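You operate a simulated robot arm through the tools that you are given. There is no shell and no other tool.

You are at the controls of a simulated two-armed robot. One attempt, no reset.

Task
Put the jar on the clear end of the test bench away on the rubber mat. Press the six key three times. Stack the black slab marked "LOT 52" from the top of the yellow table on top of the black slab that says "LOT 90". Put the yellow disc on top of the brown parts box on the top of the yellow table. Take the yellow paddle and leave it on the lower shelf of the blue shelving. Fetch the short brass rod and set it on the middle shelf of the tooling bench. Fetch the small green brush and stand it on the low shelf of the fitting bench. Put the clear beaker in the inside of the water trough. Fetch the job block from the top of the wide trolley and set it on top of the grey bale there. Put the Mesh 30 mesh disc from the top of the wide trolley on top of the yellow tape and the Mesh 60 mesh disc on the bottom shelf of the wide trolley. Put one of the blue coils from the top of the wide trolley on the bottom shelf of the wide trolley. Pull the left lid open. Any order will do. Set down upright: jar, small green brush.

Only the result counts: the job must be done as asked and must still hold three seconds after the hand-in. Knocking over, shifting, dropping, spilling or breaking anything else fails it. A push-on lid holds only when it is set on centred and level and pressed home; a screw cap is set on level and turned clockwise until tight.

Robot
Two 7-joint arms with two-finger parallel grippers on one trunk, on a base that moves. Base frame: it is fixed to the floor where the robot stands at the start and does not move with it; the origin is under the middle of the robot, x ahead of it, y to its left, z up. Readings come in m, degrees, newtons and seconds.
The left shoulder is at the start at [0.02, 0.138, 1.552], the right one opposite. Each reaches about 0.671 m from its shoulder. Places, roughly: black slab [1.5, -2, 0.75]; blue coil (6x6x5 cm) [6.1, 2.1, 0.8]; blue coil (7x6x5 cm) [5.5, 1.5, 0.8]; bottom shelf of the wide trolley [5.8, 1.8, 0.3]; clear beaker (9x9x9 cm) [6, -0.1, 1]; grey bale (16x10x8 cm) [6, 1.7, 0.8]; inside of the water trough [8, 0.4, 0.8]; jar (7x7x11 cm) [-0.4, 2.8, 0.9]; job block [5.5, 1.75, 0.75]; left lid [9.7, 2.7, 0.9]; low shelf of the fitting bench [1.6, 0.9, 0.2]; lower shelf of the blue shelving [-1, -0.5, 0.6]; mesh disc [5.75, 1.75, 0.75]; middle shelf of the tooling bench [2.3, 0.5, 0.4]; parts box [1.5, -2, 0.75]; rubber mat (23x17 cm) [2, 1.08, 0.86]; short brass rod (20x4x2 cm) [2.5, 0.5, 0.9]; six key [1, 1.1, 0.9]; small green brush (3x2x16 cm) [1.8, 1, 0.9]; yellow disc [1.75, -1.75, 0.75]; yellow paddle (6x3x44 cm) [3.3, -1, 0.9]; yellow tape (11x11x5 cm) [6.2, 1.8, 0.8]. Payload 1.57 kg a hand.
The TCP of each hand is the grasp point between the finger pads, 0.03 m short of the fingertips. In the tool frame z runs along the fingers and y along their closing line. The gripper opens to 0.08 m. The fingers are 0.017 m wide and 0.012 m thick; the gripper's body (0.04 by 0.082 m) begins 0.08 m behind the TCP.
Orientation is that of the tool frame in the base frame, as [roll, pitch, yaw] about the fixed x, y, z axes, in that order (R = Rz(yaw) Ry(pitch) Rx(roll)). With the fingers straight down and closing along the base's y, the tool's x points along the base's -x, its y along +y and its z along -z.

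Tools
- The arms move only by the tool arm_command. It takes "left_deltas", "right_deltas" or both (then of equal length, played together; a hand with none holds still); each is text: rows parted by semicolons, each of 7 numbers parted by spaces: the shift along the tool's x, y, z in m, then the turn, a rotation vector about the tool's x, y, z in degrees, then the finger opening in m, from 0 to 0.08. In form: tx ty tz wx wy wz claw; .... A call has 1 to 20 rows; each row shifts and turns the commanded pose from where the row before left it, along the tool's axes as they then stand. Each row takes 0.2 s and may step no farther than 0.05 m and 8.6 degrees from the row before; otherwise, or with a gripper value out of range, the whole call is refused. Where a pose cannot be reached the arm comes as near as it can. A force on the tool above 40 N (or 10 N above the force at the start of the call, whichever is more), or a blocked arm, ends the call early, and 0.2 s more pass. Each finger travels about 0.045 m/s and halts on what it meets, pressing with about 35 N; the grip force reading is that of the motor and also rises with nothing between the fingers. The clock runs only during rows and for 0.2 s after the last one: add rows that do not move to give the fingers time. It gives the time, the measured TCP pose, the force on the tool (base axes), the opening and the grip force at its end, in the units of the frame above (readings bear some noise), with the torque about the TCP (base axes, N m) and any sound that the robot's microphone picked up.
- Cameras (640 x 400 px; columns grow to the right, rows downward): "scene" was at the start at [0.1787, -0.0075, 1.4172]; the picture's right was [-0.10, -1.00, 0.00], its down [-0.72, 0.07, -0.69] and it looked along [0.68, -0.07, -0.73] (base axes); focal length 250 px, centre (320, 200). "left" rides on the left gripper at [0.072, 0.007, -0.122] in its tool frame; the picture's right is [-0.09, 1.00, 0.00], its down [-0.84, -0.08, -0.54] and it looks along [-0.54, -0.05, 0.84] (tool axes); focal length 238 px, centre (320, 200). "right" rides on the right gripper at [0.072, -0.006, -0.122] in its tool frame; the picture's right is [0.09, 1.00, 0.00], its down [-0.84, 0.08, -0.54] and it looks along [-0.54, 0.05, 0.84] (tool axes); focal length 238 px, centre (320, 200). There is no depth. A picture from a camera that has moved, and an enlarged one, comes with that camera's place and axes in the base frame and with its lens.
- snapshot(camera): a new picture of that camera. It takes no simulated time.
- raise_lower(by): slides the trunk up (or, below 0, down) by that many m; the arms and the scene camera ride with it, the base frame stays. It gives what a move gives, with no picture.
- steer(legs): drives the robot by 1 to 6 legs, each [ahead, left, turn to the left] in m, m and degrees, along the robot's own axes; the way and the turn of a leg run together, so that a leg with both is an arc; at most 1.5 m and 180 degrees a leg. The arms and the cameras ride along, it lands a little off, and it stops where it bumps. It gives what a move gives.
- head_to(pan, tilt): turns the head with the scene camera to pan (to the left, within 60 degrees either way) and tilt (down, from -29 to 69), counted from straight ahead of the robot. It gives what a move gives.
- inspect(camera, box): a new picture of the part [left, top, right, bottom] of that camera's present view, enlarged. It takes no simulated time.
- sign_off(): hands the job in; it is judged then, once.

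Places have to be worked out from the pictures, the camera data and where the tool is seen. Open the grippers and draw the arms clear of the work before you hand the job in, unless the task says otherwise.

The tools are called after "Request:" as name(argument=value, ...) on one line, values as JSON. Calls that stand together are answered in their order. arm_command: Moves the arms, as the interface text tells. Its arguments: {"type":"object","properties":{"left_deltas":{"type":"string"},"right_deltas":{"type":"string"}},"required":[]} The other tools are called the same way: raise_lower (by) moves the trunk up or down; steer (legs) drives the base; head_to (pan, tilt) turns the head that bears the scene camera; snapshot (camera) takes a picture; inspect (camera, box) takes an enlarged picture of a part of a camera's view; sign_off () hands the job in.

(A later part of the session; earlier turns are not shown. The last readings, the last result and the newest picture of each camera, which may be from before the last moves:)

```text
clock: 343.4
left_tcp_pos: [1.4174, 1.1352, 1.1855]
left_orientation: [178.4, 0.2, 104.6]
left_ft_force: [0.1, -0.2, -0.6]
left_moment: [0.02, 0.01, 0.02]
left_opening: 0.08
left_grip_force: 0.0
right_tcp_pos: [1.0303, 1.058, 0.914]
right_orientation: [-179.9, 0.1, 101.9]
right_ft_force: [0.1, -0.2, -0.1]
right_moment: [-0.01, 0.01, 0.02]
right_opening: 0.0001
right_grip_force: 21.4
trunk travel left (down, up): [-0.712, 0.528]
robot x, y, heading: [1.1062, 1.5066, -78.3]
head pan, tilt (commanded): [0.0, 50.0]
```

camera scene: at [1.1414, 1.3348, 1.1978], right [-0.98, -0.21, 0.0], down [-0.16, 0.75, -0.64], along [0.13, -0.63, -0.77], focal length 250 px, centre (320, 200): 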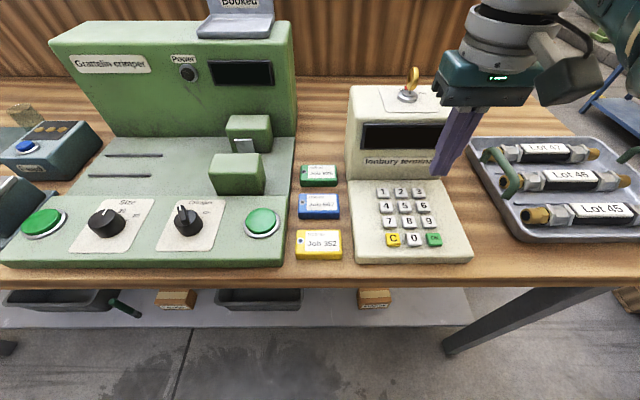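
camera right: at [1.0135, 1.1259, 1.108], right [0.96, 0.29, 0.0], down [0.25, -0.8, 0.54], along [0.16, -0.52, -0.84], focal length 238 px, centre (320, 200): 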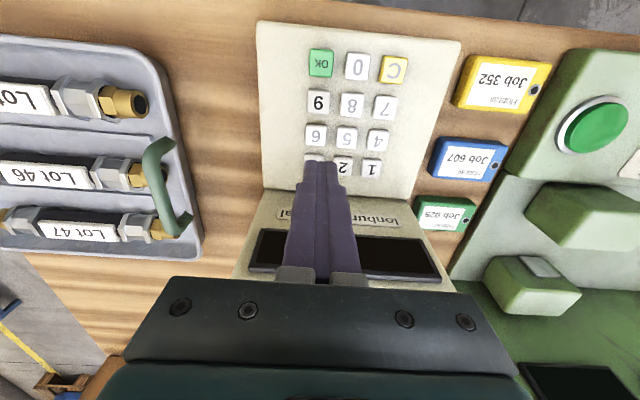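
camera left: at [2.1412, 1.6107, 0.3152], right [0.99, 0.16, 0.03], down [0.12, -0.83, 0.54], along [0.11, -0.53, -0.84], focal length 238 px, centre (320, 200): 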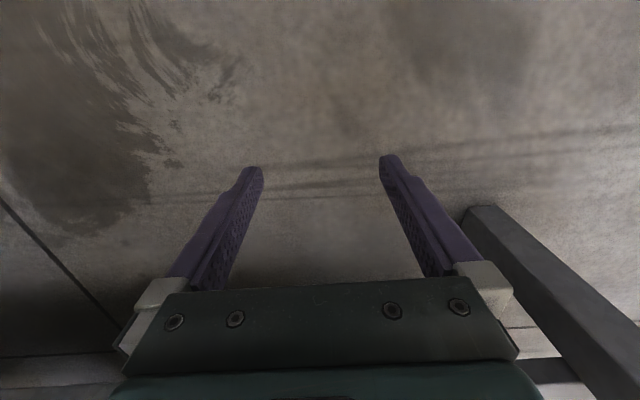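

No contact yet at tip z=0.884. I continue.

Request:
arm_command(right_deltas="0 0 0.001 0 0 0 0; 0 0 0.001 0 0 0 0; 0 0 0.001 0 0 0 0; 0 0 0 0 0 0 0")

```text
clock: 344.4
left_tcp_pos: [1.418, 1.1349, 1.1853]
left_orientation: [178.4, 0.1, 104.7]
left_ft_force: [-0.1, -0.5, -0.4]
left_moment: [0.02, -0.01, 0.01]
left_opening: 0.0801
left_grip_force: 0.0
right_tcp_pos: [1.0307, 1.0582, 0.9107]
right_orientation: [-179.9, 0.0, 101.8]
right_ft_force: [0.2, 0.0, 2.3]
right_moment: [0.0, 0.01, -0.01]
right_opening: 0.0
right_grip_force: 21.1
trunk travel left (down, up): [-0.712, 0.528]
robot x, y, heading: [1.1052, 1.5062, -78.1]
head pan, tilt (commanded): [0.0, 50.0]
heard: click
```

A click was heard: first press. I lift 8 mm to let the key come back, then press again the same depth.

Request:
arm_command(right_deltas="0 0 -0.004 0 0 0 0; 0 0 -0.004 0 0 0 0; 0 0 0 0 0 0 0; 0 0 0 0 0 0 0")

Request:
arm_command(right_deltas="0 0 0.003 0 0 0 0; 0 0 0.002 0 0 0 0; 0 0 0.001 0 0 0 0; 0 0 0.001 0 0 0 0; 0 0 0.001 0 0 0 0; 0 0 0 0 0 0 0")

```text
clock: 345.4
left_tcp_pos: [1.4184, 1.1359, 1.1853]
left_orientation: [178.5, 0.0, 104.7]
left_ft_force: [-0.3, 0.0, -1.2]
left_moment: [-0.03, 0.01, 0.04]
left_opening: 0.0801
left_grip_force: 0.0
right_tcp_pos: [1.0298, 1.0582, 0.9184]
right_orientation: [180.0, 0.0, 101.7]
right_ft_force: [0.2, 0.5, -0.5]
right_moment: [-0.01, 0.02, -0.05]
right_opening: 0.0002
right_grip_force: 21.4
trunk travel left (down, up): [-0.712, 0.528]
robot x, y, heading: [1.1074, 1.5063, -78.1]
head pan, tilt (commanded): [0.0, 50.0]
```

```text
clock: 346.8
left_tcp_pos: [1.4186, 1.1343, 1.1851]
left_orientation: [178.3, 0.1, 104.6]
left_ft_force: [-0.2, -0.6, 0.0]
left_moment: [0.03, 0.0, -0.02]
left_opening: 0.0799
left_grip_force: 0.0
right_tcp_pos: [1.0304, 1.0566, 0.9112]
right_orientation: [-179.8, 0.0, 101.8]
right_ft_force: [0.8, 0.2, 3.6]
right_moment: [0.03, -0.02, 0.0]
right_opening: 0.0
right_grip_force: 20.6
trunk travel left (down, up): [-0.712, 0.528]
robot x, y, heading: [1.1063, 1.5052, -78.2]
head pan, tilt (commanded): [0.0, 50.0]
heard: click
```

Second click. I lift and press a third time in the same way, then lift clear.

Request:
arm_command(right_deltas="0 0 -0.004 0 0 0 0; 0 0 -0.004 0 0 0 0; 0 0 0 0 0 0 0; 0 0 0 0 0 0 0")

Request:
arm_command(right_deltas="0 0 0.003 0 0 0 0; 0 0 0.002 0 0 0 0; 0 0 0.001 0 0 0 0; 0 0 0.001 0 0 0 0; 0 0 0.001 0 0 0 0; 0 0 0 0 0 0 0")

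```text
clock: 347.8
left_tcp_pos: [1.4181, 1.1351, 1.1854]
left_orientation: [178.4, 0.1, 104.7]
left_ft_force: [1.1, 0.2, 0.7]
left_moment: [0.0, 0.0, 0.02]
left_opening: 0.0804
left_grip_force: 0.1
right_tcp_pos: [1.03, 1.0582, 0.9182]
right_orientation: [-179.9, 0.0, 101.8]
right_ft_force: [0.5, 0.6, 0.4]
right_moment: [-0.01, 0.01, 0.02]
right_opening: 0.0
right_grip_force: 21.8
trunk travel left (down, up): [-0.712, 0.528]
robot x, y, heading: [1.1068, 1.5034, -78.0]
head pan, tilt (commanded): [0.0, 50.0]
```

```text
clock: 349.2
left_tcp_pos: [1.4187, 1.1344, 1.1849]
left_orientation: [178.3, 0.1, 104.7]
left_ft_force: [-1.1, 0.1, -0.5]
left_moment: [-0.01, 0.0, -0.03]
left_opening: 0.0798
left_grip_force: 0.0
right_tcp_pos: [1.0307, 1.0565, 0.9104]
right_orientation: [-180.0, 0.0, 101.8]
right_ft_force: [-0.3, 1.8, 4.6]
right_moment: [0.04, -0.03, -0.01]
right_opening: 0.0
right_grip_force: 20.7
trunk travel left (down, up): [-0.712, 0.528]
robot x, y, heading: [1.1044, 1.5073, -78.2]
head pan, tilt (commanded): [0.0, 50.0]
heard: click
```

Third click: the six key has been pressed three times. I lift clear, back off, and start the trip around the east end to the tooling bench for the brass rod.

Request:
arm_command(right_deltas="0 0 -0.01 0 0 0 0; 0 0 -0.03 0 0 0 0; 0 0 -0.04 0 0 0 0; 0 0 -0.04 0 0 0 0; 0 0 0 0 0 0 0.04")

Request:
raise_lower(by=0.2)

Request:
steer(legs=[[-0.6, 0, 0], [0, 1.5, 0], [0, 0.62, 0]])

Request:
head_to(pan=0, tilt=25)

Request:
snapshot(camera="scene")

```text
clock: 350.4
left_tcp_pos: [1.4183, 1.1342, 1.1857]
left_orientation: [178.4, 0.2, 104.6]
left_ft_force: [0.4, -0.4, -0.2]
left_moment: [0.01, 0.02, -0.01]
left_opening: 0.0802
left_grip_force: 0.0
right_tcp_pos: [1.032, 1.0587, 1.0301]
right_orientation: [-179.9, 0.0, 101.8]
right_ft_force: [0.1, 0.6, -0.5]
right_moment: [0.02, 0.02, -0.02]
right_opening: 0.0319
right_grip_force: 0.1
trunk travel left (down, up): [-0.712, 0.528]
robot x, y, heading: [1.1052, 1.5051, -78.2]
head pan, tilt (commanded): [0.0, 50.0]
```

```text
clock: 352.6
left_tcp_pos: [1.4174, 1.1352, 1.3839]
left_orientation: [178.4, 0.1, 104.7]
left_ft_force: [1.1, -0.5, -0.3]
left_moment: [0.0, -0.02, -0.01]
left_opening: 0.0801
left_grip_force: 0.0
right_tcp_pos: [1.0315, 1.0589, 1.2313]
right_orientation: [-179.9, 0.0, 101.8]
right_ft_force: [0.0, -0.1, 0.6]
right_moment: [0.01, -0.01, 0.01]
right_opening: 0.0403
right_grip_force: 0.1
trunk travel left (down, up): [-0.912, 0.328]
robot x, y, heading: [1.1028, 1.5093, -78.4]
head pan, tilt (commanded): [0.0, 50.0]
```

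```text
clock: 366.0
left_tcp_pos: [3.3598, 2.1625, 1.384]
left_orientation: [178.5, 0.2, 104.9]
left_ft_force: [0.8, 0.6, 0.6]
left_moment: [0.01, 0.03, -0.01]
left_opening: 0.0799
left_grip_force: 0.2
right_tcp_pos: [2.9731, 2.0851, 1.231]
right_orientation: [-180.0, 0.0, 101.9]
right_ft_force: [-1.3, 0.2, 0.4]
right_moment: [-0.01, -0.03, -0.01]
right_opening: 0.0399
right_grip_force: 0.1
trunk travel left (down, up): [-0.912, 0.328]
robot x, y, heading: [3.0436, 2.5322, -78.2]
head pan, tilt (commanded): [0.0, 50.0]
```

```text
clock: 366.9
left_tcp_pos: [3.3597, 2.1637, 1.3855]
left_orientation: [178.4, 0.0, 104.9]
left_ft_force: [0.2, -0.3, 0.8]
left_moment: [0.02, 0.01, -0.02]
left_opening: 0.0799
left_grip_force: 0.0
right_tcp_pos: [2.9724, 2.0861, 1.2313]
right_orientation: [-179.9, 0.0, 101.9]
right_ft_force: [-0.8, -0.7, 1.3]
right_moment: [0.0, -0.01, 0.03]
right_opening: 0.0403
right_grip_force: 0.0
trunk travel left (down, up): [-0.912, 0.328]
robot x, y, heading: [3.0473, 2.5344, -78.4]
head pan, tilt (commanded): [0.0, 25.0]
```

```text
taken
camera scene: at [3.0857, 2.3476, 1.4352], right [-0.98, -0.21, 0.0], down [-0.09, 0.41, -0.91], along [0.19, -0.89, -0.42], focal length 250 px, centre (320, 200)
```

scene: 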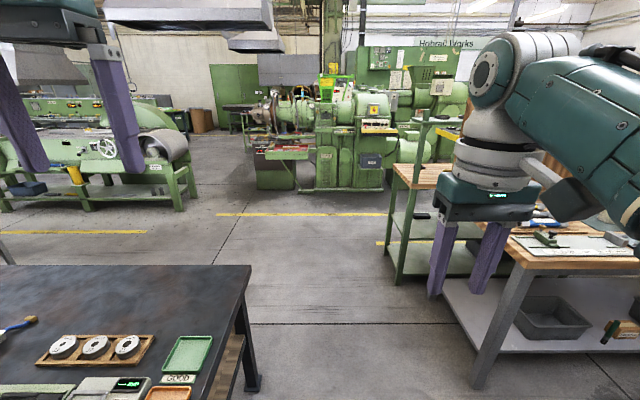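

The passage between the fitting bench and the dark table is about 0.95 m wide, centred near x=2.97. I drive through it south to the open floor east of the tooling bench.

Request:
steer(legs=[[0.703, -0.226, 0], [1.2, 0, 0]])

Request:
head_to(pan=-55, tilt=30)

Request:
snapshot(camera="scene")

```text
clock: 376.6
left_tcp_pos: [3.5496, 0.2588, 1.3852]
left_orientation: [178.3, 0.0, 105.2]
left_ft_force: [-0.5, -0.3, 0.6]
left_moment: [0.03, -0.01, 0.0]
left_opening: 0.0802
left_grip_force: 0.0
right_tcp_pos: [3.1636, 0.1793, 1.2305]
right_orientation: [-179.9, 0.0, 102.3]
right_ft_force: [0.0, -0.3, 0.0]
right_moment: [-0.02, 0.05, 0.02]
right_opening: 0.0399
right_grip_force: 0.0
trunk travel left (down, up): [-0.912, 0.328]
robot x, y, heading: [3.2347, 0.628, -77.6]
head pan, tilt (commanded): [0.0, 25.0]
```

```text
clock: 377.8
left_tcp_pos: [3.5497, 0.2593, 1.3851]
left_orientation: [178.4, 0.1, 105.2]
left_ft_force: [-0.3, -1.3, 0.6]
left_moment: [-0.02, 0.0, 0.04]
left_opening: 0.0797
left_grip_force: 0.0
right_tcp_pos: [3.1617, 0.1793, 1.2317]
right_orientation: [-179.9, -0.1, 102.3]
right_ft_force: [0.2, -0.1, -0.7]
right_moment: [0.01, -0.02, 0.02]
right_opening: 0.04
right_grip_force: 0.1
trunk travel left (down, up): [-0.912, 0.328]
robot x, y, heading: [3.234, 0.6281, -77.5]
head pan, tilt (commanded): [-55.0, 30.0]
```

```text
taken
camera scene: at [3.193, 0.4649, 1.4273], right [-0.74, 0.68, 0.0], down [0.34, 0.37, -0.87], along [-0.59, -0.64, -0.5], focal length 250 px, centre (320, 200)
```

scene: 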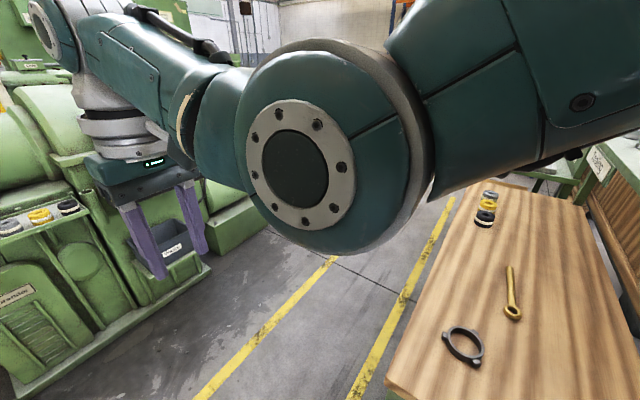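

The brass rod with an eye end lies on the tooling bench, near a black ring. I zoom in on it.

Request:
inspect(camera="scene", box=[400, 180, 640, 390])

```text
1.90 times, centred on (520, 285) of scene
camera zoom: at [3.193, 0.4649, 1.4273], right [-0.74, 0.68, 0.0], down [0.34, 0.37, -0.87], along [-0.59, -0.64, -0.5], focal length 477 px, centre (-61, 38)
```

zoom: 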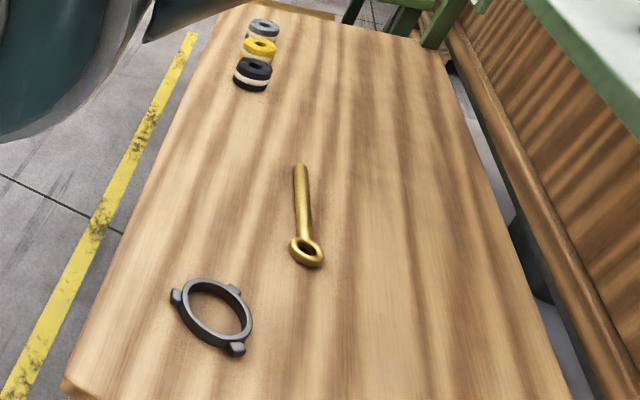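

Rod: tip near (2.40,0.446), eye near (2.56,0.498). I go round to the south side of the tooling bench and face it.

Request:
steer(legs=[[0.72, 0, 0], [0, 0, 180], [0, 0.91, 0]])

Request:
head_to(pan=0, tilt=35)

Request:
snapshot(camera="scene")

```text
clock: 393.5
left_tcp_pos: [2.184, 0.0899, 1.3847]
left_orientation: [178.4, 0.0, -74.5]
left_ft_force: [-0.5, 0.7, 0.3]
left_moment: [0.02, 0.02, -0.04]
left_opening: 0.08
left_grip_force: 0.1
right_tcp_pos: [2.5688, 0.1727, 1.2312]
right_orientation: [-179.9, -0.1, -77.3]
right_ft_force: [-0.2, 0.6, 0.2]
right_moment: [0.0, 0.03, -0.03]
right_opening: 0.0401
right_grip_force: 0.1
trunk travel left (down, up): [-0.912, 0.328]
robot x, y, heading: [2.5042, -0.2767, 102.8]
head pan, tilt (commanded): [-55.0, 30.0]
```

```text
clock: 394.8
left_tcp_pos: [2.1834, 0.0904, 1.3853]
left_orientation: [178.4, 0.1, -74.3]
left_ft_force: [0.2, 0.3, -0.3]
left_moment: [0.04, -0.02, -0.01]
left_opening: 0.0801
left_grip_force: 0.0
right_tcp_pos: [2.5695, 0.1737, 1.2314]
right_orientation: [-179.9, 0.1, -77.3]
right_ft_force: [-1.1, 0.0, -1.3]
right_moment: [-0.01, -0.02, 0.0]
right_opening: 0.0401
right_grip_force: 0.0
trunk travel left (down, up): [-0.912, 0.328]
robot x, y, heading: [2.501, -0.2763, 102.9]
head pan, tilt (commanded): [0.0, 35.0]
```

```text
taken
camera scene: at [2.4595, -0.0941, 1.4195], right [0.98, 0.22, 0.0], down [0.13, -0.56, -0.82], along [-0.18, 0.8, -0.57], focal length 250 px, centre (320, 200)
```

scene: 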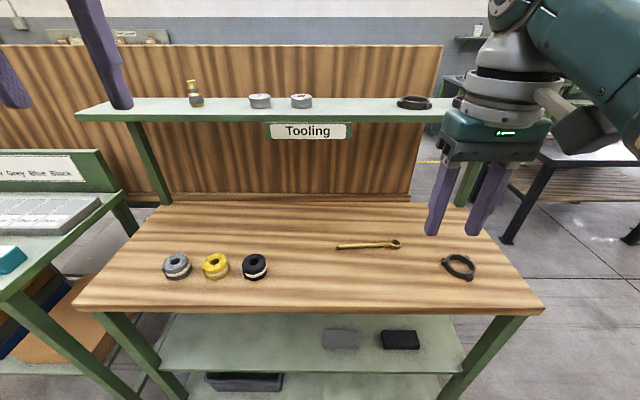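

The rod lies alone in the middle of the bench; the middle shelf below has free room on the left. I rotate the right hand to close across the rod, drive in 0.31 m and lower the trunk.

Request:
arm_command(right_deltas="0 0 0 0 0 8.55 0.06; 0 0 0 0 0 8.55 0.06; 0 0 0 0 0 8.55 0.06; 0 0 0 0 0 8.55 0.06; 0 0 0 0 0 8.55 0.06; 0 0 0 0 0 8.55 0.06; 0 0 0 0 0 8.55 0.06; 0 0 0 0 0 8.55 0.06; 0 0 0 0 0 8.55 0.06; 0 0 0 0 0 8.55 0.06")

Request:
steer(legs=[[0.315, 0, 0]])

Request:
raise_lower(by=-0.22)

Request:
head_to(pan=0, tilt=50)

Request:
snapshot(camera="right")

Request:
snapshot(camera="scene")

```text
clock: 397.0
left_tcp_pos: [2.1845, 0.0906, 1.3854]
left_orientation: [178.3, 0.1, -74.4]
left_ft_force: [-0.2, -0.6, 0.4]
left_moment: [0.01, 0.02, 0.0]
left_opening: 0.0803
left_grip_force: 0.1
right_tcp_pos: [2.569, 0.1721, 1.2308]
right_orientation: [180.0, 0.1, -163.0]
right_ft_force: [-0.2, 0.4, -0.1]
right_moment: [0.02, -0.01, 0.03]
right_opening: 0.0601
right_grip_force: 0.1
trunk travel left (down, up): [-0.912, 0.328]
robot x, y, heading: [2.5018, -0.2773, 102.7]
head pan, tilt (commanded): [0.0, 35.0]
```

```text
clock: 399.1
left_tcp_pos: [2.1133, 0.3946, 1.3853]
left_orientation: [178.3, 0.1, -74.2]
left_ft_force: [0.0, 0.3, 0.8]
left_moment: [0.03, -0.01, 0.02]
left_opening: 0.08
left_grip_force: 0.0
right_tcp_pos: [2.4983, 0.4781, 1.2305]
right_orientation: [180.0, 0.1, -162.7]
right_ft_force: [-0.5, 1.5, -0.4]
right_moment: [0.01, 0.0, 0.02]
right_opening: 0.0598
right_grip_force: 0.1
trunk travel left (down, up): [-0.912, 0.328]
robot x, y, heading: [2.4295, 0.0306, 103.0]
head pan, tilt (commanded): [0.0, 35.0]
```

```text
clock: 401.4
left_tcp_pos: [2.1137, 0.3939, 1.1649]
left_orientation: [178.4, 0.1, -74.2]
left_ft_force: [-1.5, 0.0, -0.6]
left_moment: [0.02, 0.01, 0.06]
left_opening: 0.0799
left_grip_force: 0.1
right_tcp_pos: [2.4985, 0.4794, 1.0112]
right_orientation: [-180.0, 0.1, -162.6]
right_ft_force: [-0.5, 0.3, 0.2]
right_moment: [-0.01, 0.04, -0.02]
right_opening: 0.06
right_grip_force: 0.0
trunk travel left (down, up): [-0.692, 0.548]
robot x, y, heading: [2.4326, 0.0251, 102.8]
head pan, tilt (commanded): [0.0, 35.0]
```

```text
clock: 402.2
left_tcp_pos: [2.1135, 0.3953, 1.164]
left_orientation: [178.3, 0.0, -74.2]
left_ft_force: [-0.1, -0.1, -0.3]
left_moment: [-0.02, -0.02, 0.0]
left_opening: 0.0801
left_grip_force: 0.0
right_tcp_pos: [2.4981, 0.4775, 1.0106]
right_orientation: [-180.0, 0.1, -162.6]
right_ft_force: [0.1, 0.0, -0.2]
right_moment: [-0.02, -0.02, -0.04]
right_opening: 0.0599
right_grip_force: 0.0
trunk travel left (down, up): [-0.692, 0.548]
robot x, y, heading: [2.4332, 0.0268, 102.8]
head pan, tilt (commanded): [0.0, 50.0]
```

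```text
taken
camera right: at [2.4305, 0.4507, 1.1332], right [-0.39, 0.92, 0.0], down [0.77, 0.32, 0.54], along [0.5, 0.21, -0.84], focal length 238 px, centre (320, 200)
```

right: 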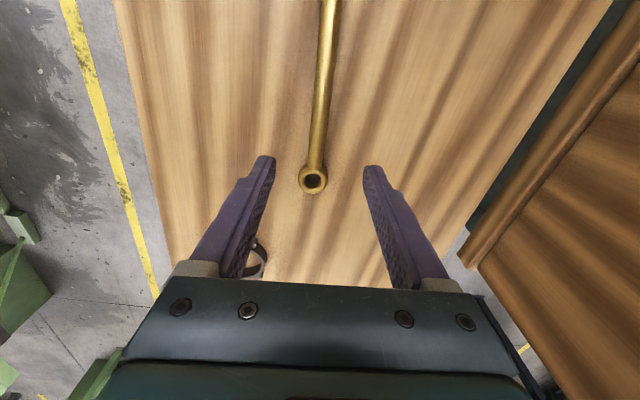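

```text
taken
camera scene: at [2.3918, 0.2003, 1.1778], right [0.97, 0.22, 0.0], down [0.17, -0.75, -0.64], along [-0.14, 0.63, -0.77], focal length 250 px, centre (320, 200)
```

scene: 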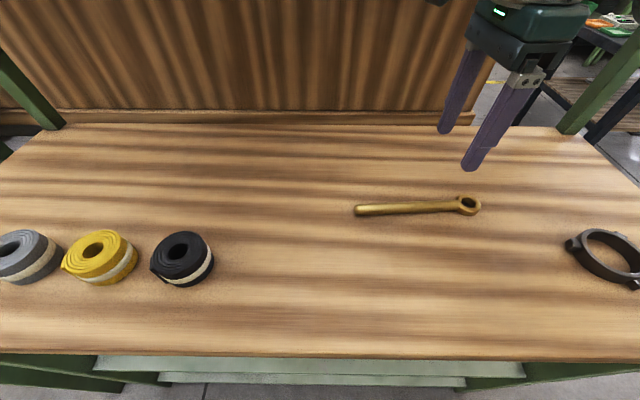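

The hand is right above the rod shaft (rod axis ≈16°). I descend and feel for the bench top with the open fingers.

Request:
arm_command(right_deltas="0 0.001 0.03 0 0 1.4 0.05; 0 0 0.03 0 0 0 0.05; 0 0 0.03 0 0 0 0.05; 0 0 0.01 0 0 0 0.05; 0 0 0 0 0 0 0.05")

Request:
snapshot(camera="right")

Request:
arm_command(right_deltas="0 0 0.008 0 0 0 0.05; 0 0 0.005 0 0 0 0.05; 0 0 0.004 0 0 0 0.05; 0 0 0.003 0 0 0 0.05; 0 0 0 0 0 0 0.05")

Request:
snapshot(camera="right")

```text
clock: 403.4
left_tcp_pos: [2.1123, 0.3946, 1.1643]
left_orientation: [178.3, 0.1, -74.3]
left_ft_force: [-0.2, 0.7, -0.6]
left_moment: [-0.02, 0.02, 0.0]
left_opening: 0.08
left_grip_force: 0.0
right_tcp_pos: [2.4979, 0.4791, 0.9116]
right_orientation: [-179.9, 0.1, -164.1]
right_ft_force: [0.4, 0.6, 0.2]
right_moment: [-0.02, -0.01, -0.03]
right_opening: 0.0499
right_grip_force: 0.2
trunk travel left (down, up): [-0.692, 0.548]
robot x, y, heading: [2.4301, 0.0271, 102.6]
head pan, tilt (commanded): [0.0, 50.0]
```

```text
taken
camera right: at [2.429, 0.4537, 1.033], right [-0.36, 0.93, 0.0], down [0.78, 0.3, 0.54], along [0.51, 0.2, -0.84], focal length 238 px, centre (320, 200)
```

right: 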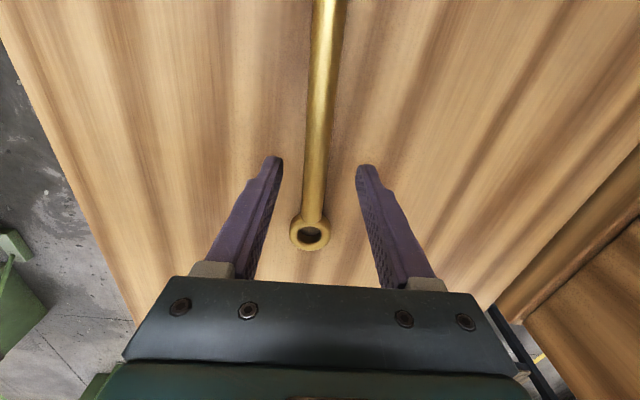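

```text
clock: 404.6
left_tcp_pos: [2.113, 0.3947, 1.1635]
left_orientation: [178.4, 0.2, -74.1]
left_ft_force: [0.2, 0.3, 0.2]
left_moment: [0.02, 0.0, 0.0]
left_opening: 0.0801
left_grip_force: 0.0
right_tcp_pos: [2.4977, 0.4784, 0.8912]
right_orientation: [-179.9, 0.1, -164.1]
right_ft_force: [0.1, 0.8, 0.5]
right_moment: [0.0, 0.02, -0.02]
right_opening: 0.05
right_grip_force: 0.0
trunk travel left (down, up): [-0.692, 0.548]
robot x, y, heading: [2.4322, 0.0279, 102.8]
head pan, tilt (commanded): [0.0, 50.0]
```

```text
taken
camera right: at [2.43, 0.4534, 1.013], right [-0.36, 0.93, 0.0], down [0.78, 0.3, 0.54], along [0.51, 0.2, -0.84], focal length 238 px, centre (320, 200)
```

right: 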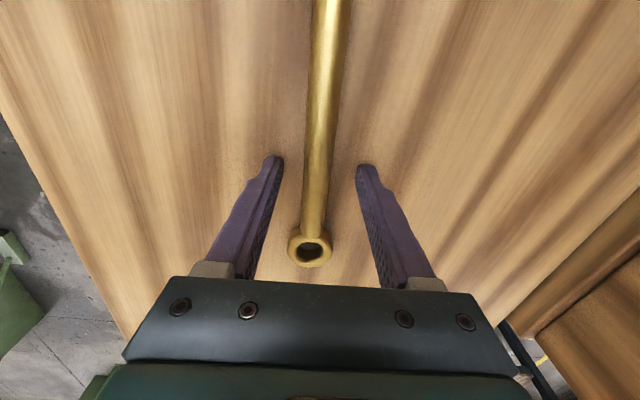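

The rod lies centred between the fingers. I go on in 3 mm steps to touch the bench.

Request:
arm_command(right_deltas="0 0 0.003 0 0 0 0.05; 0 0 0.003 0 0 0 0.05; 0 0 0 0 0 0 0.05")

Request:
arm_command(right_deltas="0 0 0.002 0 0 0 0.05; 0 0 0.002 0 0 0 0.05; 0 0 0 0 0 0 0.05")

```text
clock: 405.2
left_tcp_pos: [2.1136, 0.3945, 1.1646]
left_orientation: [178.4, 0.1, -74.2]
left_ft_force: [0.2, 0.0, 1.0]
left_moment: [0.0, 0.03, 0.01]
left_opening: 0.0801
left_grip_force: 0.1
right_tcp_pos: [2.4966, 0.4821, 0.8903]
right_orientation: [179.7, 0.1, -164.1]
right_ft_force: [0.8, -5.3, 20.7]
right_moment: [-0.83, -0.09, 0.04]
right_opening: 0.054
right_grip_force: 2.3
trunk travel left (down, up): [-0.692, 0.548]
robot x, y, heading: [2.4299, 0.0269, 102.9]
head pan, tilt (commanded): [0.0, 50.0]
stopped in row 3 (right hand): the force on the tool passed its limit at 44 N (the readings are from after the stop); the commanded pose is now the measured one
```

```text
clock: 405.7
left_tcp_pos: [2.1142, 0.3946, 1.1645]
left_orientation: [178.6, 0.2, -74.2]
left_ft_force: [-0.3, 0.6, -0.1]
left_moment: [-0.01, -0.01, -0.01]
left_opening: 0.0799
left_grip_force: 0.1
right_tcp_pos: [2.4983, 0.4811, 0.8899]
right_orientation: [179.6, 0.1, -164.2]
right_ft_force: [2.5, -6.3, 20.9]
right_moment: [-0.82, -0.19, 0.0]
right_opening: 0.0553
right_grip_force: 2.7
trunk travel left (down, up): [-0.692, 0.548]
robot x, y, heading: [2.4324, 0.0238, 103.0]
head pan, tilt (commanded): [0.0, 50.0]
stopped in row 2 (right hand): the force on the tool passed its limit at 44 N (the readings are from after the stop); the commanded pose is now the measured one
```

Bench top is at z≈0.860. I back off 1.5 mm and close on the rod.

Request:
arm_command(right_deltas="0 0 -0.0015 0 0 0 0.05; 0 0 0 0 0 0 0.03; 0 0 0 0 0 0 0.01; 0 0 0 0 0 0 0; 0 0 0 0 0 0 0; 0 0 0 0 0 0 0")

Request:
arm_command(right_deltas="0 0 -0.005 0 0 0 0; 0 0 -0.005 0 0 0 0; 0 0 -0.01 0 0 0 0; 0 0 -0.01 0 0 0 0; 0 0 0 0 0 0 0")

Request:
snapshot(camera="right")

Request:
snapshot(camera="scene")

```text
clock: 407.1
left_tcp_pos: [2.1148, 0.3942, 1.1633]
left_orientation: [178.5, 0.0, -74.2]
left_ft_force: [0.2, -0.3, -1.7]
left_moment: [-0.01, 0.01, 0.01]
left_opening: 0.0799
left_grip_force: 0.0
right_tcp_pos: [2.4971, 0.4815, 0.8904]
right_orientation: [179.8, 0.1, -164.1]
right_ft_force: [4.0, -11.0, 19.2]
right_moment: [-0.57, -0.1, 0.09]
right_opening: 0.0177
right_grip_force: 24.1
trunk travel left (down, up): [-0.692, 0.548]
robot x, y, heading: [2.4313, 0.0281, 102.9]
head pan, tilt (commanded): [0.0, 50.0]
```

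```text
clock: 408.3
left_tcp_pos: [2.1141, 0.3947, 1.1647]
left_orientation: [178.5, 0.1, -74.2]
left_ft_force: [-0.4, 0.5, -0.3]
left_moment: [0.0, 0.0, 0.02]
left_opening: 0.08
left_grip_force: 0.1
right_tcp_pos: [2.496, 0.4813, 0.9198]
right_orientation: [179.7, 0.0, -163.9]
right_ft_force: [-0.6, -0.3, -3.9]
right_moment: [-0.02, 0.02, 0.04]
right_opening: 0.0177
right_grip_force: 32.2
trunk travel left (down, up): [-0.692, 0.548]
robot x, y, heading: [2.4337, 0.027, 102.8]
head pan, tilt (commanded): [0.0, 50.0]
```

```text
taken
camera right: at [2.4282, 0.4549, 1.0421], right [-0.36, 0.93, 0.01], down [0.78, 0.3, 0.54], along [0.5, 0.2, -0.84], focal length 238 px, centre (320, 200)
```

right: 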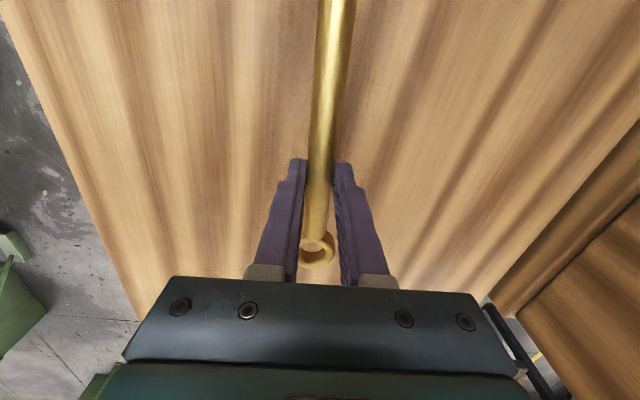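

```text
taken
camera scene: at [2.3918, 0.1998, 1.1777], right [0.97, 0.22, 0.0], down [0.17, -0.75, -0.64], along [-0.14, 0.63, -0.77], focal length 250 px, centre (320, 200)
```

scene: 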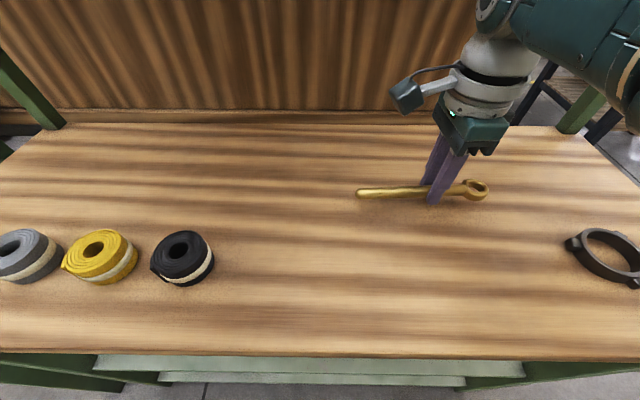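

The rod is held. I raise, back off into the aisle, and tuck the left arm down and back so the shoulders can go low for the middle shelf.

Request:
arm_command(right_deltas="0 0 -0.02 0 0 0 0; 0 0 -0.02 0 0 0 0; 0 0 0 0 0 0 0")

Request:
raise_lower(by=0.1)

Request:
steer(legs=[[-0.5, 0, 0]])

Request:
arm_command(left_deltas="0 0 0.034 1.5 0 0 0.08; 0 0 0.034 0 0 0 0.08; 0 0 0.034 0 0 0 0.08; 0 0 0.034 0 0 0 0.08; 0 0 0.034 0 0 0 0.08; 0 0 0.034 0 0 0 0.08; 0.03 0 0.02 0 0 0 0.08; 0.03 0 0.02 0 0 0 0.08; 0.03 0 0.02 0 0 0 0.08; 0.03 0 0.02 0 0 0 0.08; 0.035 0 0.0125 0 0 0 0.08; 0.035 0 0.0125 0 0 0 0.08; 0.035 0 0.0125 0 0 0 0.08; 0.035 0 0.0125 0 0 0 0.08")

Request:
head_to(pan=0, tilt=35)

Request:
snapshot(camera="scene")

```text
clock: 409.1
left_tcp_pos: [2.1129, 0.3934, 1.1649]
left_orientation: [178.4, 0.0, -74.2]
left_ft_force: [-0.4, 0.0, -0.3]
left_moment: [0.0, 0.02, -0.01]
left_opening: 0.08
left_grip_force: 0.0
right_tcp_pos: [2.4957, 0.4817, 0.959]
right_orientation: [179.8, 0.0, -164.1]
right_ft_force: [-0.8, 0.9, -3.0]
right_moment: [0.0, 0.0, 0.01]
right_opening: 0.0177
right_grip_force: 32.8
trunk travel left (down, up): [-0.692, 0.548]
robot x, y, heading: [2.4279, 0.026, 103.2]
head pan, tilt (commanded): [0.0, 50.0]
```

```text
clock: 410.4
left_tcp_pos: [2.1133, 0.3944, 1.2646]
left_orientation: [178.4, 0.1, -74.2]
left_ft_force: [-0.1, 0.5, 0.3]
left_moment: [0.04, 0.05, 0.02]
left_opening: 0.0801
left_grip_force: 0.1
right_tcp_pos: [2.4969, 0.4821, 1.0592]
right_orientation: [179.7, 0.1, -164.1]
right_ft_force: [-0.1, 0.6, -2.6]
right_moment: [0.03, -0.01, -0.01]
right_opening: 0.0178
right_grip_force: 32.3
trunk travel left (down, up): [-0.792, 0.448]
robot x, y, heading: [2.4319, 0.0251, 102.8]
head pan, tilt (commanded): [0.0, 50.0]
```

```text
clock: 413.4
left_tcp_pos: [2.226, -0.0918, 1.2639]
left_orientation: [178.4, 0.1, -74.6]
left_ft_force: [-0.7, 0.5, 1.1]
left_moment: [0.01, -0.01, -0.02]
left_opening: 0.0799
left_grip_force: 0.1
right_tcp_pos: [2.6093, -0.007, 1.059]
right_orientation: [179.8, 0.0, -164.4]
right_ft_force: [-1.1, 0.5, -3.7]
right_moment: [0.01, -0.01, 0.01]
right_opening: 0.0176
right_grip_force: 31.9
trunk travel left (down, up): [-0.792, 0.448]
robot x, y, heading: [2.5459, -0.4605, 102.7]
head pan, tilt (commanded): [0.0, 50.0]
```

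```text
clock: 416.2
left_tcp_pos: [2.2176, -0.3198, 0.9527]
left_orientation: [171.6, 1.5, -75.4]
left_ft_force: [-0.1, 0.1, 0.8]
left_moment: [0.01, -0.02, -0.02]
left_opening: 0.0799
left_grip_force: 0.1
right_tcp_pos: [2.6097, -0.0069, 1.0597]
right_orientation: [179.7, 0.0, -164.4]
right_ft_force: [0.0, -0.1, -3.7]
right_moment: [0.02, -0.02, -0.02]
right_opening: 0.0176
right_grip_force: 32.4
trunk travel left (down, up): [-0.792, 0.448]
robot x, y, heading: [2.5419, -0.4589, 102.4]
head pan, tilt (commanded): [0.0, 50.0]
stopped in row 14 (left hand): the arm was blocked; the commanded pose is now the measured one
```

```text
clock: 417.0
left_tcp_pos: [2.2176, -0.3197, 0.9521]
left_orientation: [171.7, 1.6, -75.0]
left_ft_force: [-0.1, -0.4, -1.2]
left_moment: [-0.01, 0.01, 0.0]
left_opening: 0.0797
left_grip_force: 0.1
right_tcp_pos: [2.6091, -0.0068, 1.0598]
right_orientation: [179.7, 0.0, -164.4]
right_ft_force: [-0.9, -0.4, -4.1]
right_moment: [0.02, -0.05, 0.0]
right_opening: 0.0177
right_grip_force: 31.8
trunk travel left (down, up): [-0.792, 0.448]
robot x, y, heading: [2.5443, -0.4577, 102.6]
head pan, tilt (commanded): [0.0, 35.0]
```

```text
taken
camera scene: at [2.5009, -0.2774, 1.2994], right [0.98, 0.22, 0.0], down [0.12, -0.56, -0.82], along [-0.18, 0.8, -0.57], focal length 250 px, centre (320, 200)
```

scene: 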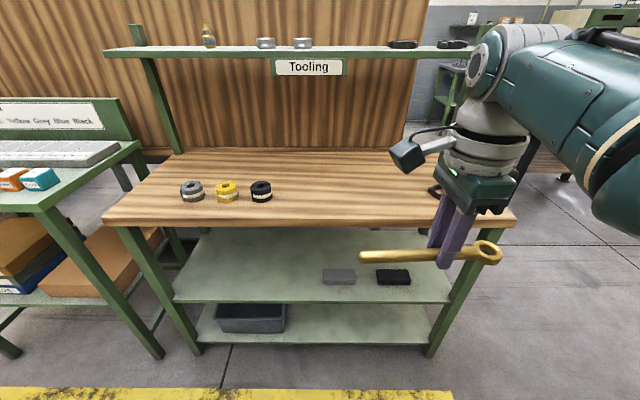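

The left arm is tucked. The shelf front is at y≈0.24 there, with free room around (2.15,0.335). I lower the trunk so the rod is about 5 cm above shelf height, strafe left and go in part way.

Request:
raise_lower(by=-0.4)

Request:
raise_lower(by=-0.18)

Request:
steer(legs=[[0, 0.373, 0], [0.2, 0, 0]])

Request:
head_to(pan=0, tilt=20)

Request:
snapshot(camera="scene")

Request:
snapshot(camera="right")

```text
clock: 420.8
left_tcp_pos: [2.2186, -0.3202, 0.552]
left_orientation: [171.6, 1.6, -75.1]
left_ft_force: [0.5, -0.5, 0.8]
left_moment: [0.01, -0.03, 0.02]
left_opening: 0.0802
left_grip_force: 0.1
right_tcp_pos: [2.611, -0.0075, 0.66]
right_orientation: [179.8, 0.0, -164.4]
right_ft_force: [-0.2, -0.6, -3.5]
right_moment: [0.01, 0.04, 0.03]
right_opening: 0.0175
right_grip_force: 32.0
trunk travel left (down, up): [-0.392, 0.848]
robot x, y, heading: [2.5444, -0.4603, 102.3]
head pan, tilt (commanded): [0.0, 35.0]
```

```text
clock: 422.8
left_tcp_pos: [2.2178, -0.3197, 0.3717]
left_orientation: [171.7, 1.5, -75.1]
left_ft_force: [0.3, -0.3, 0.9]
left_moment: [-0.01, -0.03, -0.01]
left_opening: 0.0801
left_grip_force: 0.2
right_tcp_pos: [2.6087, -0.0078, 0.481]
right_orientation: [179.7, 0.0, -164.3]
right_ft_force: [-1.2, 0.7, -2.6]
right_moment: [0.0, -0.02, -0.03]
right_opening: 0.0177
right_grip_force: 32.4
trunk travel left (down, up): [-0.212, 1.028]
robot x, y, heading: [2.5475, -0.459, 102.7]
head pan, tilt (commanded): [0.0, 35.0]
```

```text
clock: 426.4
left_tcp_pos: [1.8098, -0.2088, 0.3713]
left_orientation: [171.7, 1.5, -75.0]
left_ft_force: [0.3, -0.3, -0.3]
left_moment: [-0.01, -0.03, -0.01]
left_opening: 0.0798
left_grip_force: 0.1
right_tcp_pos: [2.2024, 0.1054, 0.479]
right_orientation: [179.6, 0.1, -164.2]
right_ft_force: [-1.1, 0.6, -3.9]
right_moment: [-0.02, 0.0, 0.01]
right_opening: 0.0175
right_grip_force: 32.5
trunk travel left (down, up): [-0.212, 1.028]
robot x, y, heading: [2.1317, -0.3476, 103.0]
head pan, tilt (commanded): [0.0, 35.0]
```

```text
clock: 427.2
left_tcp_pos: [1.8098, -0.2081, 0.3727]
left_orientation: [171.4, 1.5, -75.1]
left_ft_force: [0.7, -0.1, -0.4]
left_moment: [0.0, -0.03, 0.0]
left_opening: 0.0801
left_grip_force: 0.0
right_tcp_pos: [2.2012, 0.1053, 0.4802]
right_orientation: [179.7, 0.0, -164.3]
right_ft_force: [-0.4, 0.2, -4.0]
right_moment: [-0.07, -0.01, -0.02]
right_opening: 0.0176
right_grip_force: 32.2
trunk travel left (down, up): [-0.212, 1.028]
robot x, y, heading: [2.1323, -0.3494, 102.5]
head pan, tilt (commanded): [0.0, 20.0]
```

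```text
taken
camera scene: at [2.0921, -0.1597, 0.7432], right [0.98, 0.22, 0.0], down [0.07, -0.33, -0.94], along [-0.21, 0.92, -0.34], focal length 250 px, centre (320, 200)
```

scene: 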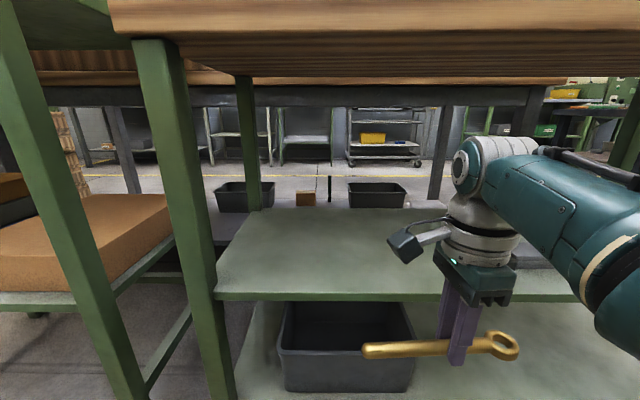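

```text
taken
camera right: at [2.1334, 0.0798, 0.6018], right [-0.36, 0.93, 0.01], down [0.79, 0.3, 0.54], along [0.5, 0.2, -0.84], focal length 238 px, centre (320, 200)
```

right: 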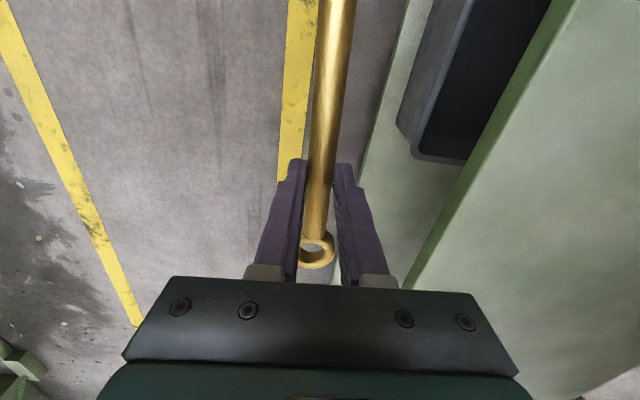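

The rod is a few centimetres above the shelf level and clear of the legs. I drive ahead 0.15 m and check.

Request:
steer(legs=[[0.15, 0, 0]])

Request:
snapshot(camera="scene")

Request:
snapshot(camera="right")

```text
clock: 428.5
left_tcp_pos: [1.7768, -0.0646, 0.3715]
left_orientation: [171.5, 1.4, -75.0]
left_ft_force: [-0.2, 0.6, 0.0]
left_moment: [-0.05, -0.02, 0.03]
left_opening: 0.0799
left_grip_force: 0.1
right_tcp_pos: [2.1685, 0.2479, 0.4788]
right_orientation: [179.7, 0.0, -164.3]
right_ft_force: [-1.1, -0.9, -3.4]
right_moment: [0.02, 0.02, 0.0]
right_opening: 0.0175
right_grip_force: 32.1
trunk travel left (down, up): [-0.212, 1.028]
robot x, y, heading: [2.1045, -0.2025, 102.7]
head pan, tilt (commanded): [0.0, 20.0]
```

```text
taken
camera scene: at [2.0597, -0.016, 0.7431], right [0.98, 0.22, 0.0], down [0.08, -0.33, -0.94], along [-0.21, 0.92, -0.34], focal length 250 px, centre (320, 200)
```

scene: 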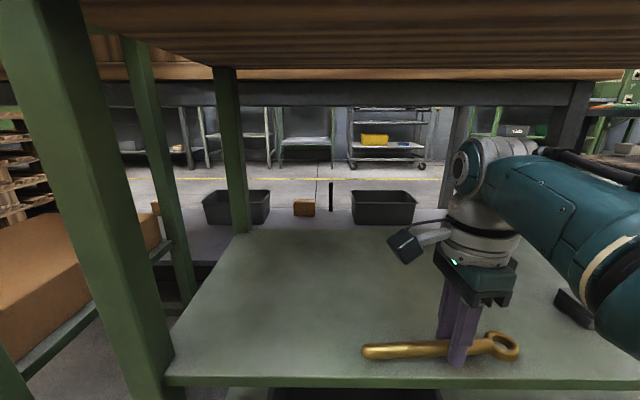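

```text
taken
camera right: at [2.1009, 0.2233, 0.6012], right [-0.36, 0.93, 0.0], down [0.79, 0.3, 0.54], along [0.5, 0.2, -0.84], focal length 238 px, centre (320, 200)
```

right: 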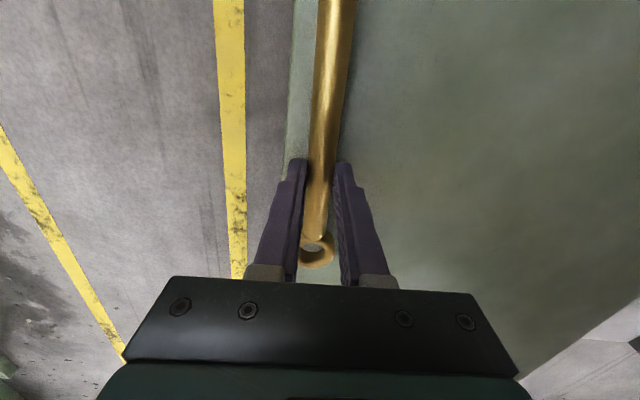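

The rod is over the shelf's front edge. I go 8.5 cm further in.

Request:
steer(legs=[[0.085, 0, 0]])

Request:
arm_command(right_deltas="0 0 0.01 0 0 0 0; 0 0 0.01 0 0 0 0; 0 0 0.005 0 0 0 0; 0 0 0 0 0 0 0")

Request:
snapshot(camera="scene")

```text
clock: 429.6
left_tcp_pos: [1.7582, 0.0161, 0.3724]
left_orientation: [171.5, 1.5, -74.9]
left_ft_force: [-0.8, 0.4, -0.1]
left_moment: [0.0, 0.02, -0.01]
left_opening: 0.0801
left_grip_force: 0.1
right_tcp_pos: [2.1503, 0.3301, 0.478]
right_orientation: [179.9, 0.0, -164.3]
right_ft_force: [-0.3, 0.1, -3.3]
right_moment: [0.0, 0.01, 0.01]
right_opening: 0.0176
right_grip_force: 32.3
trunk travel left (down, up): [-0.212, 1.028]
robot x, y, heading: [2.0836, -0.1197, 102.5]
head pan, tilt (commanded): [0.0, 20.0]
```

```text
clock: 430.1
left_tcp_pos: [1.7576, 0.0174, 0.3715]
left_orientation: [171.3, 1.4, -75.1]
left_ft_force: [-0.5, 0.6, -0.5]
left_moment: [-0.01, -0.01, 0.0]
left_opening: 0.0801
left_grip_force: 0.0
right_tcp_pos: [2.1503, 0.331, 0.4699]
right_orientation: [179.8, -0.1, -164.2]
right_ft_force: [2.1, -7.3, 14.3]
right_moment: [-0.37, 0.01, 0.0]
right_opening: 0.0176
right_grip_force: 32.5
trunk travel left (down, up): [-0.212, 1.028]
robot x, y, heading: [2.0828, -0.1224, 102.5]
head pan, tilt (commanded): [0.0, 20.0]
stopped in row 2 (right hand): the force on the tool passed its limit at 57 N (the readings are from after the stop); the commanded pose is now the measured one
```

```text
taken
camera scene: at [2.0419, 0.0659, 0.7435], right [0.98, 0.22, 0.0], down [0.08, -0.33, -0.94], along [-0.21, 0.92, -0.34], focal length 250 px, centre (320, 200)
```

scene: 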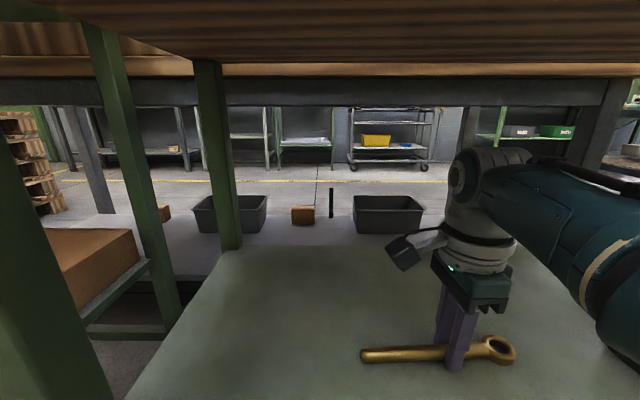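

Touched down (shelf at z≈0.44). I ease off 1 mm, open, and lift away.

Request:
arm_command(right_deltas="0 0 -0.001 0 0 0 0; 0 0 0 0 0 0 0.02; 0 0 0 0 0 0 0.03; 0 0 0 0 0 0 0.05; 0 0 0 0 0 0 0.06; 0 0 0 0 0 0 0.06; 0 0 -0.015 0 0 0 0.06; 0 0 -0.02 0 0 0 0.06; 0 0 -0.01 0 0 0 0.06")

Request:
snapshot(camera="right")

Request:
snapshot(camera="scene")

```text
clock: 432.1
left_tcp_pos: [1.7574, 0.0173, 0.3733]
left_orientation: [171.4, 1.5, -75.1]
left_ft_force: [-1.1, 0.0, -0.6]
left_moment: [-0.05, -0.02, 0.02]
left_opening: 0.08
left_grip_force: 0.0
right_tcp_pos: [2.1498, 0.3335, 0.5163]
right_orientation: [179.7, 0.0, -164.3]
right_ft_force: [0.5, -0.3, -0.1]
right_moment: [0.0, 0.02, 0.01]
right_opening: 0.0602
right_grip_force: 0.0
trunk travel left (down, up): [-0.212, 1.028]
robot x, y, heading: [2.0823, -0.1171, 102.7]
head pan, tilt (commanded): [0.0, 20.0]
```

```text
taken
camera right: at [2.0818, 0.3063, 0.638], right [-0.36, 0.93, 0.01], down [0.79, 0.3, 0.54], along [0.5, 0.2, -0.84], focal length 238 px, centre (320, 200)
```

right: 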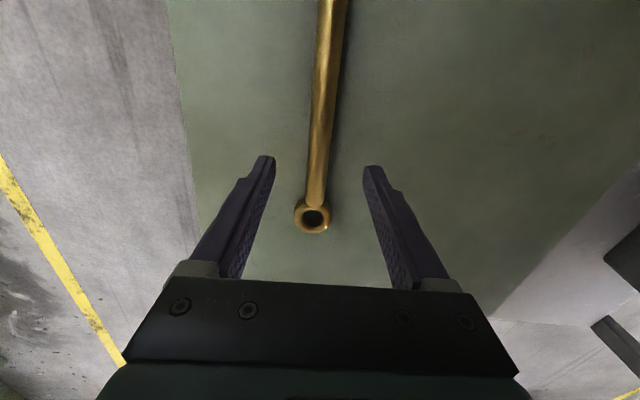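

```text
taken
camera scene: at [2.0413, 0.0665, 0.7433], right [0.98, 0.22, 0.0], down [0.07, -0.33, -0.94], along [-0.21, 0.92, -0.34], focal length 250 px, centre (320, 200)
```

scene: 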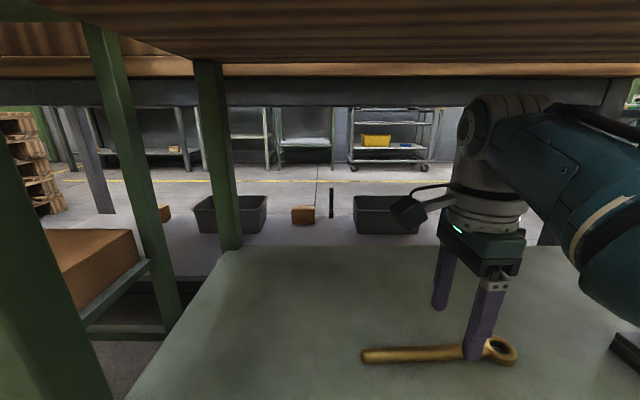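

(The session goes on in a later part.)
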